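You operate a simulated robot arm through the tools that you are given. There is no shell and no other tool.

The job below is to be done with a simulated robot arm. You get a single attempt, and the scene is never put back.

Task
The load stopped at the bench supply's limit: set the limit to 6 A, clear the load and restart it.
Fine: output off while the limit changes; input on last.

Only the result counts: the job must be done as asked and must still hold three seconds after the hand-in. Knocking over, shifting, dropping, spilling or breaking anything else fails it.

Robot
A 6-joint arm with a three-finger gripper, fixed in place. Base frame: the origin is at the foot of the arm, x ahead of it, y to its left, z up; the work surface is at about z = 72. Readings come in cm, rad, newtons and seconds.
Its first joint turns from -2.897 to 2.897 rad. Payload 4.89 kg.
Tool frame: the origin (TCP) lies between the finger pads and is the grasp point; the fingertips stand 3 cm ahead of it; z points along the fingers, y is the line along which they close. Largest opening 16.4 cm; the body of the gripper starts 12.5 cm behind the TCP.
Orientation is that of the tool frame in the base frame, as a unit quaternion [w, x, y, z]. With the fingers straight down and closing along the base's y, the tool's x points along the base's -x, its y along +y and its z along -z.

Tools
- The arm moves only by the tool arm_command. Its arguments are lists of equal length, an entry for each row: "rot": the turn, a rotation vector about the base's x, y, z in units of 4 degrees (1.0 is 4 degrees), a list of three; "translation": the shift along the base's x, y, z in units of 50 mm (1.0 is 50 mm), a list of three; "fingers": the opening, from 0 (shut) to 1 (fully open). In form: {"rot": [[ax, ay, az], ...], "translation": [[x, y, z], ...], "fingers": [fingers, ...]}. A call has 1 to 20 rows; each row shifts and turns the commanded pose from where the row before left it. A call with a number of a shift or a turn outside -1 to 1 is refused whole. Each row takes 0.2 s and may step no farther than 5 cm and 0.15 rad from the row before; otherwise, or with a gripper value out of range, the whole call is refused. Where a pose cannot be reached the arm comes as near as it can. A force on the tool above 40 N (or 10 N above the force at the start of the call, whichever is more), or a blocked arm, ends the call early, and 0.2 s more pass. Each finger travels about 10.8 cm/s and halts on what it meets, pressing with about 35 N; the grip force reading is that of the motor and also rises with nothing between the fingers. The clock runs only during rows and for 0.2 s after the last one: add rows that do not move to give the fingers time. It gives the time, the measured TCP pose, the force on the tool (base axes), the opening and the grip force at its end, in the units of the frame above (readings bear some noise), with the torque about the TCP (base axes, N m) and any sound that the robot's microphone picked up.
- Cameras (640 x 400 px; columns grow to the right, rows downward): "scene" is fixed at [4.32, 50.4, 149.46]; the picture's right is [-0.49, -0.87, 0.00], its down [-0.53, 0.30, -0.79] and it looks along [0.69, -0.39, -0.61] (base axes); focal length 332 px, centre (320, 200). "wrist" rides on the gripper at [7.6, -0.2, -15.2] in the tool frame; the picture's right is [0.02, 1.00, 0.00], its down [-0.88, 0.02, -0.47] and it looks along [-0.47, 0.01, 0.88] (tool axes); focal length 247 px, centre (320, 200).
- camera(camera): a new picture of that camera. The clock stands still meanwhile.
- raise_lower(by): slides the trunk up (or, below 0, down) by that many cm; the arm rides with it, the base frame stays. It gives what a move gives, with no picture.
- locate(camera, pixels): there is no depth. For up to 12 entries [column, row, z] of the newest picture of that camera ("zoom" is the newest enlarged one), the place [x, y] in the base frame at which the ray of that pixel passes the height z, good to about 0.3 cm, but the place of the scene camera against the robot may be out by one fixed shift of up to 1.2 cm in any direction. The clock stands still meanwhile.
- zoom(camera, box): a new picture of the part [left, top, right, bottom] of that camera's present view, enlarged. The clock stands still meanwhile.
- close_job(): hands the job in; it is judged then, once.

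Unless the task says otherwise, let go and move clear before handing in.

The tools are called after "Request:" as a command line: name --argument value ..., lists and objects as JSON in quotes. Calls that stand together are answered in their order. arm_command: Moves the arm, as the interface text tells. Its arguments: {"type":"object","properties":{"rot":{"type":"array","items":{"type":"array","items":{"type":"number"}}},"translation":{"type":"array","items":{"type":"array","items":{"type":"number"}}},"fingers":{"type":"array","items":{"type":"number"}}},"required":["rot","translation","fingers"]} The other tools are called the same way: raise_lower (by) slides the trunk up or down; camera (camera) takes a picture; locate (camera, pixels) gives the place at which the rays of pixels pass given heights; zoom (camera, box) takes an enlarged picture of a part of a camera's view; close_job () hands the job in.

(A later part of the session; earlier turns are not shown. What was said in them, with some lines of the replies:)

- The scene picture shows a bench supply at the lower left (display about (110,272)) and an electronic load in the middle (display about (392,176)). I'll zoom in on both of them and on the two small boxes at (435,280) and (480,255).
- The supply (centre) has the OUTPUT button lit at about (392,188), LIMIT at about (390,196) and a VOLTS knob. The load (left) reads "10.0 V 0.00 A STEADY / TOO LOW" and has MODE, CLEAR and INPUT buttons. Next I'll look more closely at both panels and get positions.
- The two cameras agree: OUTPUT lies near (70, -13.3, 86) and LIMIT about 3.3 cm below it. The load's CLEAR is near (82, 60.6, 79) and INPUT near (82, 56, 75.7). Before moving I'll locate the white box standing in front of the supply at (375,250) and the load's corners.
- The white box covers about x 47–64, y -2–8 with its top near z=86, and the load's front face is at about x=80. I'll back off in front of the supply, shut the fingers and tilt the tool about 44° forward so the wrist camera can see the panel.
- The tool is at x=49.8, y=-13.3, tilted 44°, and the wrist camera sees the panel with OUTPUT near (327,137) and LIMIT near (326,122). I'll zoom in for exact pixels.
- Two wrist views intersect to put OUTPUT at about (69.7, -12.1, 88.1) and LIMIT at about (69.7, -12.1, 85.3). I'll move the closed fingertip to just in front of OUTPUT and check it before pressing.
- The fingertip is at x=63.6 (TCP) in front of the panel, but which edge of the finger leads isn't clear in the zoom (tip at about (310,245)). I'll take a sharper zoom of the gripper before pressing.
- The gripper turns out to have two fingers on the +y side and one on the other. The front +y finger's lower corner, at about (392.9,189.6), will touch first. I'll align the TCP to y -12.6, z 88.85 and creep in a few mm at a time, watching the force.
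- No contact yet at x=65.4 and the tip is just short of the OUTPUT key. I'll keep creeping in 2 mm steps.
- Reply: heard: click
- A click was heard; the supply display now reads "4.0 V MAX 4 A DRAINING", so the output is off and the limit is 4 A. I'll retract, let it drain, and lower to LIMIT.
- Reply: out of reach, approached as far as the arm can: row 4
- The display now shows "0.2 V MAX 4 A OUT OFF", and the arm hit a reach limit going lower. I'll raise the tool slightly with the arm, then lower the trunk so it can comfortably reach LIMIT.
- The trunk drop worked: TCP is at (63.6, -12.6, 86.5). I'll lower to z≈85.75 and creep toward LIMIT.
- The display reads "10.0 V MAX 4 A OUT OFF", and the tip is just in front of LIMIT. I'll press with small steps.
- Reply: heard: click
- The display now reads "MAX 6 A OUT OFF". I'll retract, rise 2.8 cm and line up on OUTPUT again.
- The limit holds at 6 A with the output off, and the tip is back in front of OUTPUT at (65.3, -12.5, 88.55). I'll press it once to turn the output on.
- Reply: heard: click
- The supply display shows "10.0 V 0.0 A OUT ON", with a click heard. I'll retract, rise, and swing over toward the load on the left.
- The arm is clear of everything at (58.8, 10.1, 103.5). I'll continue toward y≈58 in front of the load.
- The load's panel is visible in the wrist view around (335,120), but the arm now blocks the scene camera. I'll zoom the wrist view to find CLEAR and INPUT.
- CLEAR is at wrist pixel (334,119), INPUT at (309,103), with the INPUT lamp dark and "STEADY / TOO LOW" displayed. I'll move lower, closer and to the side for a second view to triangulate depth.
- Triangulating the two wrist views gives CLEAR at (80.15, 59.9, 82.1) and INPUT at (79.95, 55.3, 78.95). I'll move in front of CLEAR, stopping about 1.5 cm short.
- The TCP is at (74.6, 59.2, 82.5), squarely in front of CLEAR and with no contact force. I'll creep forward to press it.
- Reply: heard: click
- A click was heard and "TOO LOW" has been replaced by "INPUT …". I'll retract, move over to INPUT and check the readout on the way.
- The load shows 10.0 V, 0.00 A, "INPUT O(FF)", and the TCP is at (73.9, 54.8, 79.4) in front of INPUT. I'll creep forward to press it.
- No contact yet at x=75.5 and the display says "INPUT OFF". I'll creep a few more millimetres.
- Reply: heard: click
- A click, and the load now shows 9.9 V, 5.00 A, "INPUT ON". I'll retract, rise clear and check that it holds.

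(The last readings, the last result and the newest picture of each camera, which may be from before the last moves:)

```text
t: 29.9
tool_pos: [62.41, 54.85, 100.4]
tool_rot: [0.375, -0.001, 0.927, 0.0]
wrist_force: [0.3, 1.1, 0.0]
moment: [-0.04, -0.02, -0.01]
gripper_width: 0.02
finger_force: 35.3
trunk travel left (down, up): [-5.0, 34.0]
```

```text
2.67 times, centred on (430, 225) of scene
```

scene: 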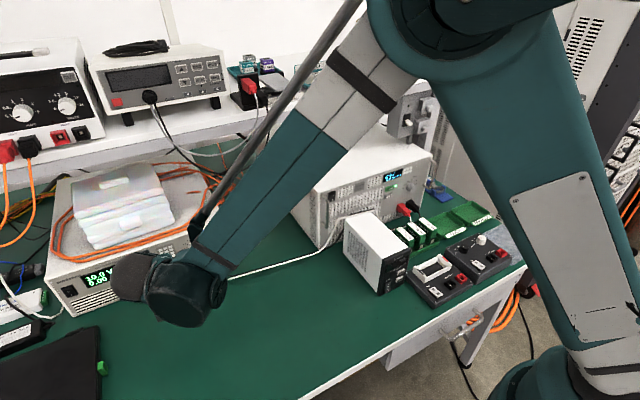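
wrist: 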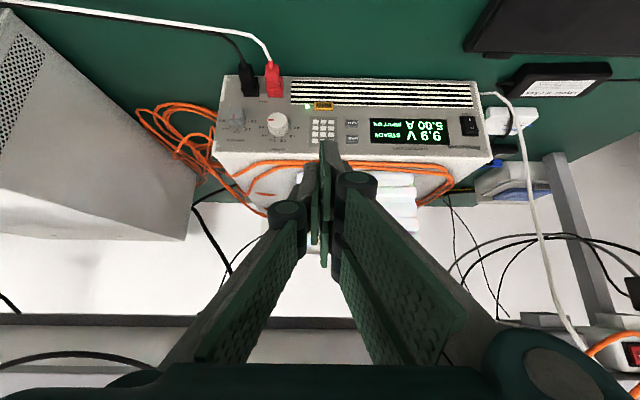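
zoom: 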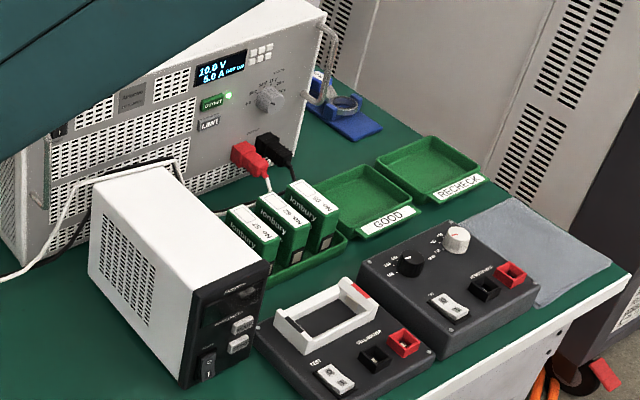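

The load shows 9.9 V, 5.00 A, "INPUT ON" with its lamp lit, and the supply shows 10.0 V, 5.0 A with its output lamp on. Nothing else appears disturbed. I'll wait about 3 s more to confirm it stays that way.

Request:
arm_command --rot '[[0, 0, 0], [0, 0, 0], [0, 0, 0], [0, 0, 0], [0, 0, 0], [0, 0, 0], [0, 0, 0], [0, 0, 0], [0, 0, 0], [0, 0, 0], [0, 0, 0], [0, 0, 0], [0, 0, 0], [0, 0, 0], [0, 0, 0], [0, 0, 0]]' --translation '[[0, 0, 0], [0, 0, 0], [0, 0, 0], [0, 0, 0], [0, 0, 0], [0, 0, 0], [0, 0, 0], [0, 0, 0], [0, 0, 0], [0, 0, 0], [0, 0, 0], [0, 0, 0], [0, 0, 0], [0, 0, 0], [0, 0, 0], [0, 0, 0]]' --fingers '[0, 0, 0, 0, 0, 0, 0, 0, 0, 0, 0, 0, 0, 0, 0, 0]'

Request:
zoom --camera "wrist" --box '[200, 70, 460, 160]'

Request:
zoom --camera "scene" --box '[375, 160, 435, 215]'

```text
t: 33.3
tool_pos: [62.4, 54.9, 100.42]
tool_rot: [0.375, -0.001, 0.927, 0.001]
wrist_force: [0.7, 0.2, -1.0]
moment: [-0.02, -0.01, -0.03]
gripper_width: 0.0
finger_force: 34.6
trunk travel left (down, up): [-5.0, 34.0]
```

```text
2.46 times, centred on (330, 115) of wrist
```

zoom: 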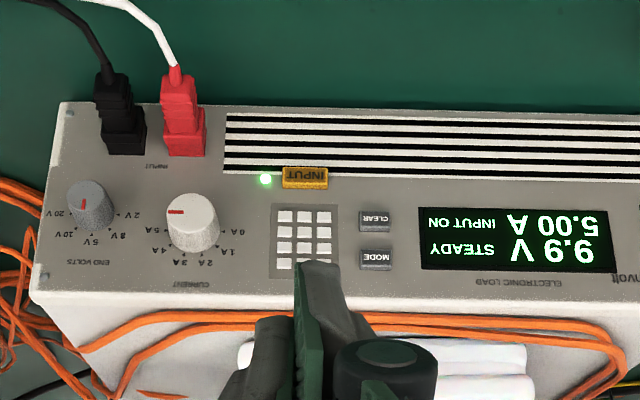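

```text
7.27 times, centred on (405, 188) of scene
```

zoom: 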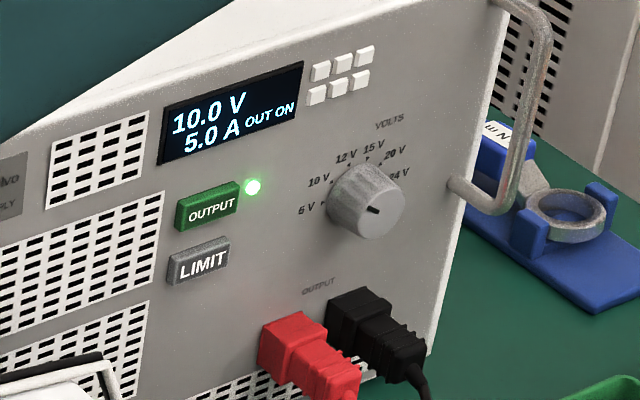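

The readings are steady: the supply shows 10.0 V, 5.0 A, OUT ON, and the load shows 9.9 V, 5.00 A, INPUT ON. The arm is clear, so I'm handing in.

Request:
close_job

```text
The job is handed in.
```

The supply's limit is now 6 A (it was 4 A), and the load is cleared and running again. Just before hand-in the supply showed 10.0 V, 5.0 A, OUT ON, and the load showed 9.9 V, 5.00 A, INPUT ON. I watched it for about 6 seconds after switching the input on and it held steady.

I did it in this order:
1. **Output off:** I pressed OUTPUT and waited until the supply had drained and read OUT OFF.
2. **Limit:** One press of LIMIT took it from MAX 4 A to MAX 6 A.
3. **Output on:** I pressed OUTPUT again.
4. **Clear:** I pressed CLEAR on the load, which removed TOO LOW and left it at INPUT OFF.
5. **Input on last:** I pressed INPUT, and the load went straight to 5.00 A.

The arm is clear of both units, and nothing else looks moved in the last pictures. I lowered the trunk by 5 cm to reach LIMIT and left it there.
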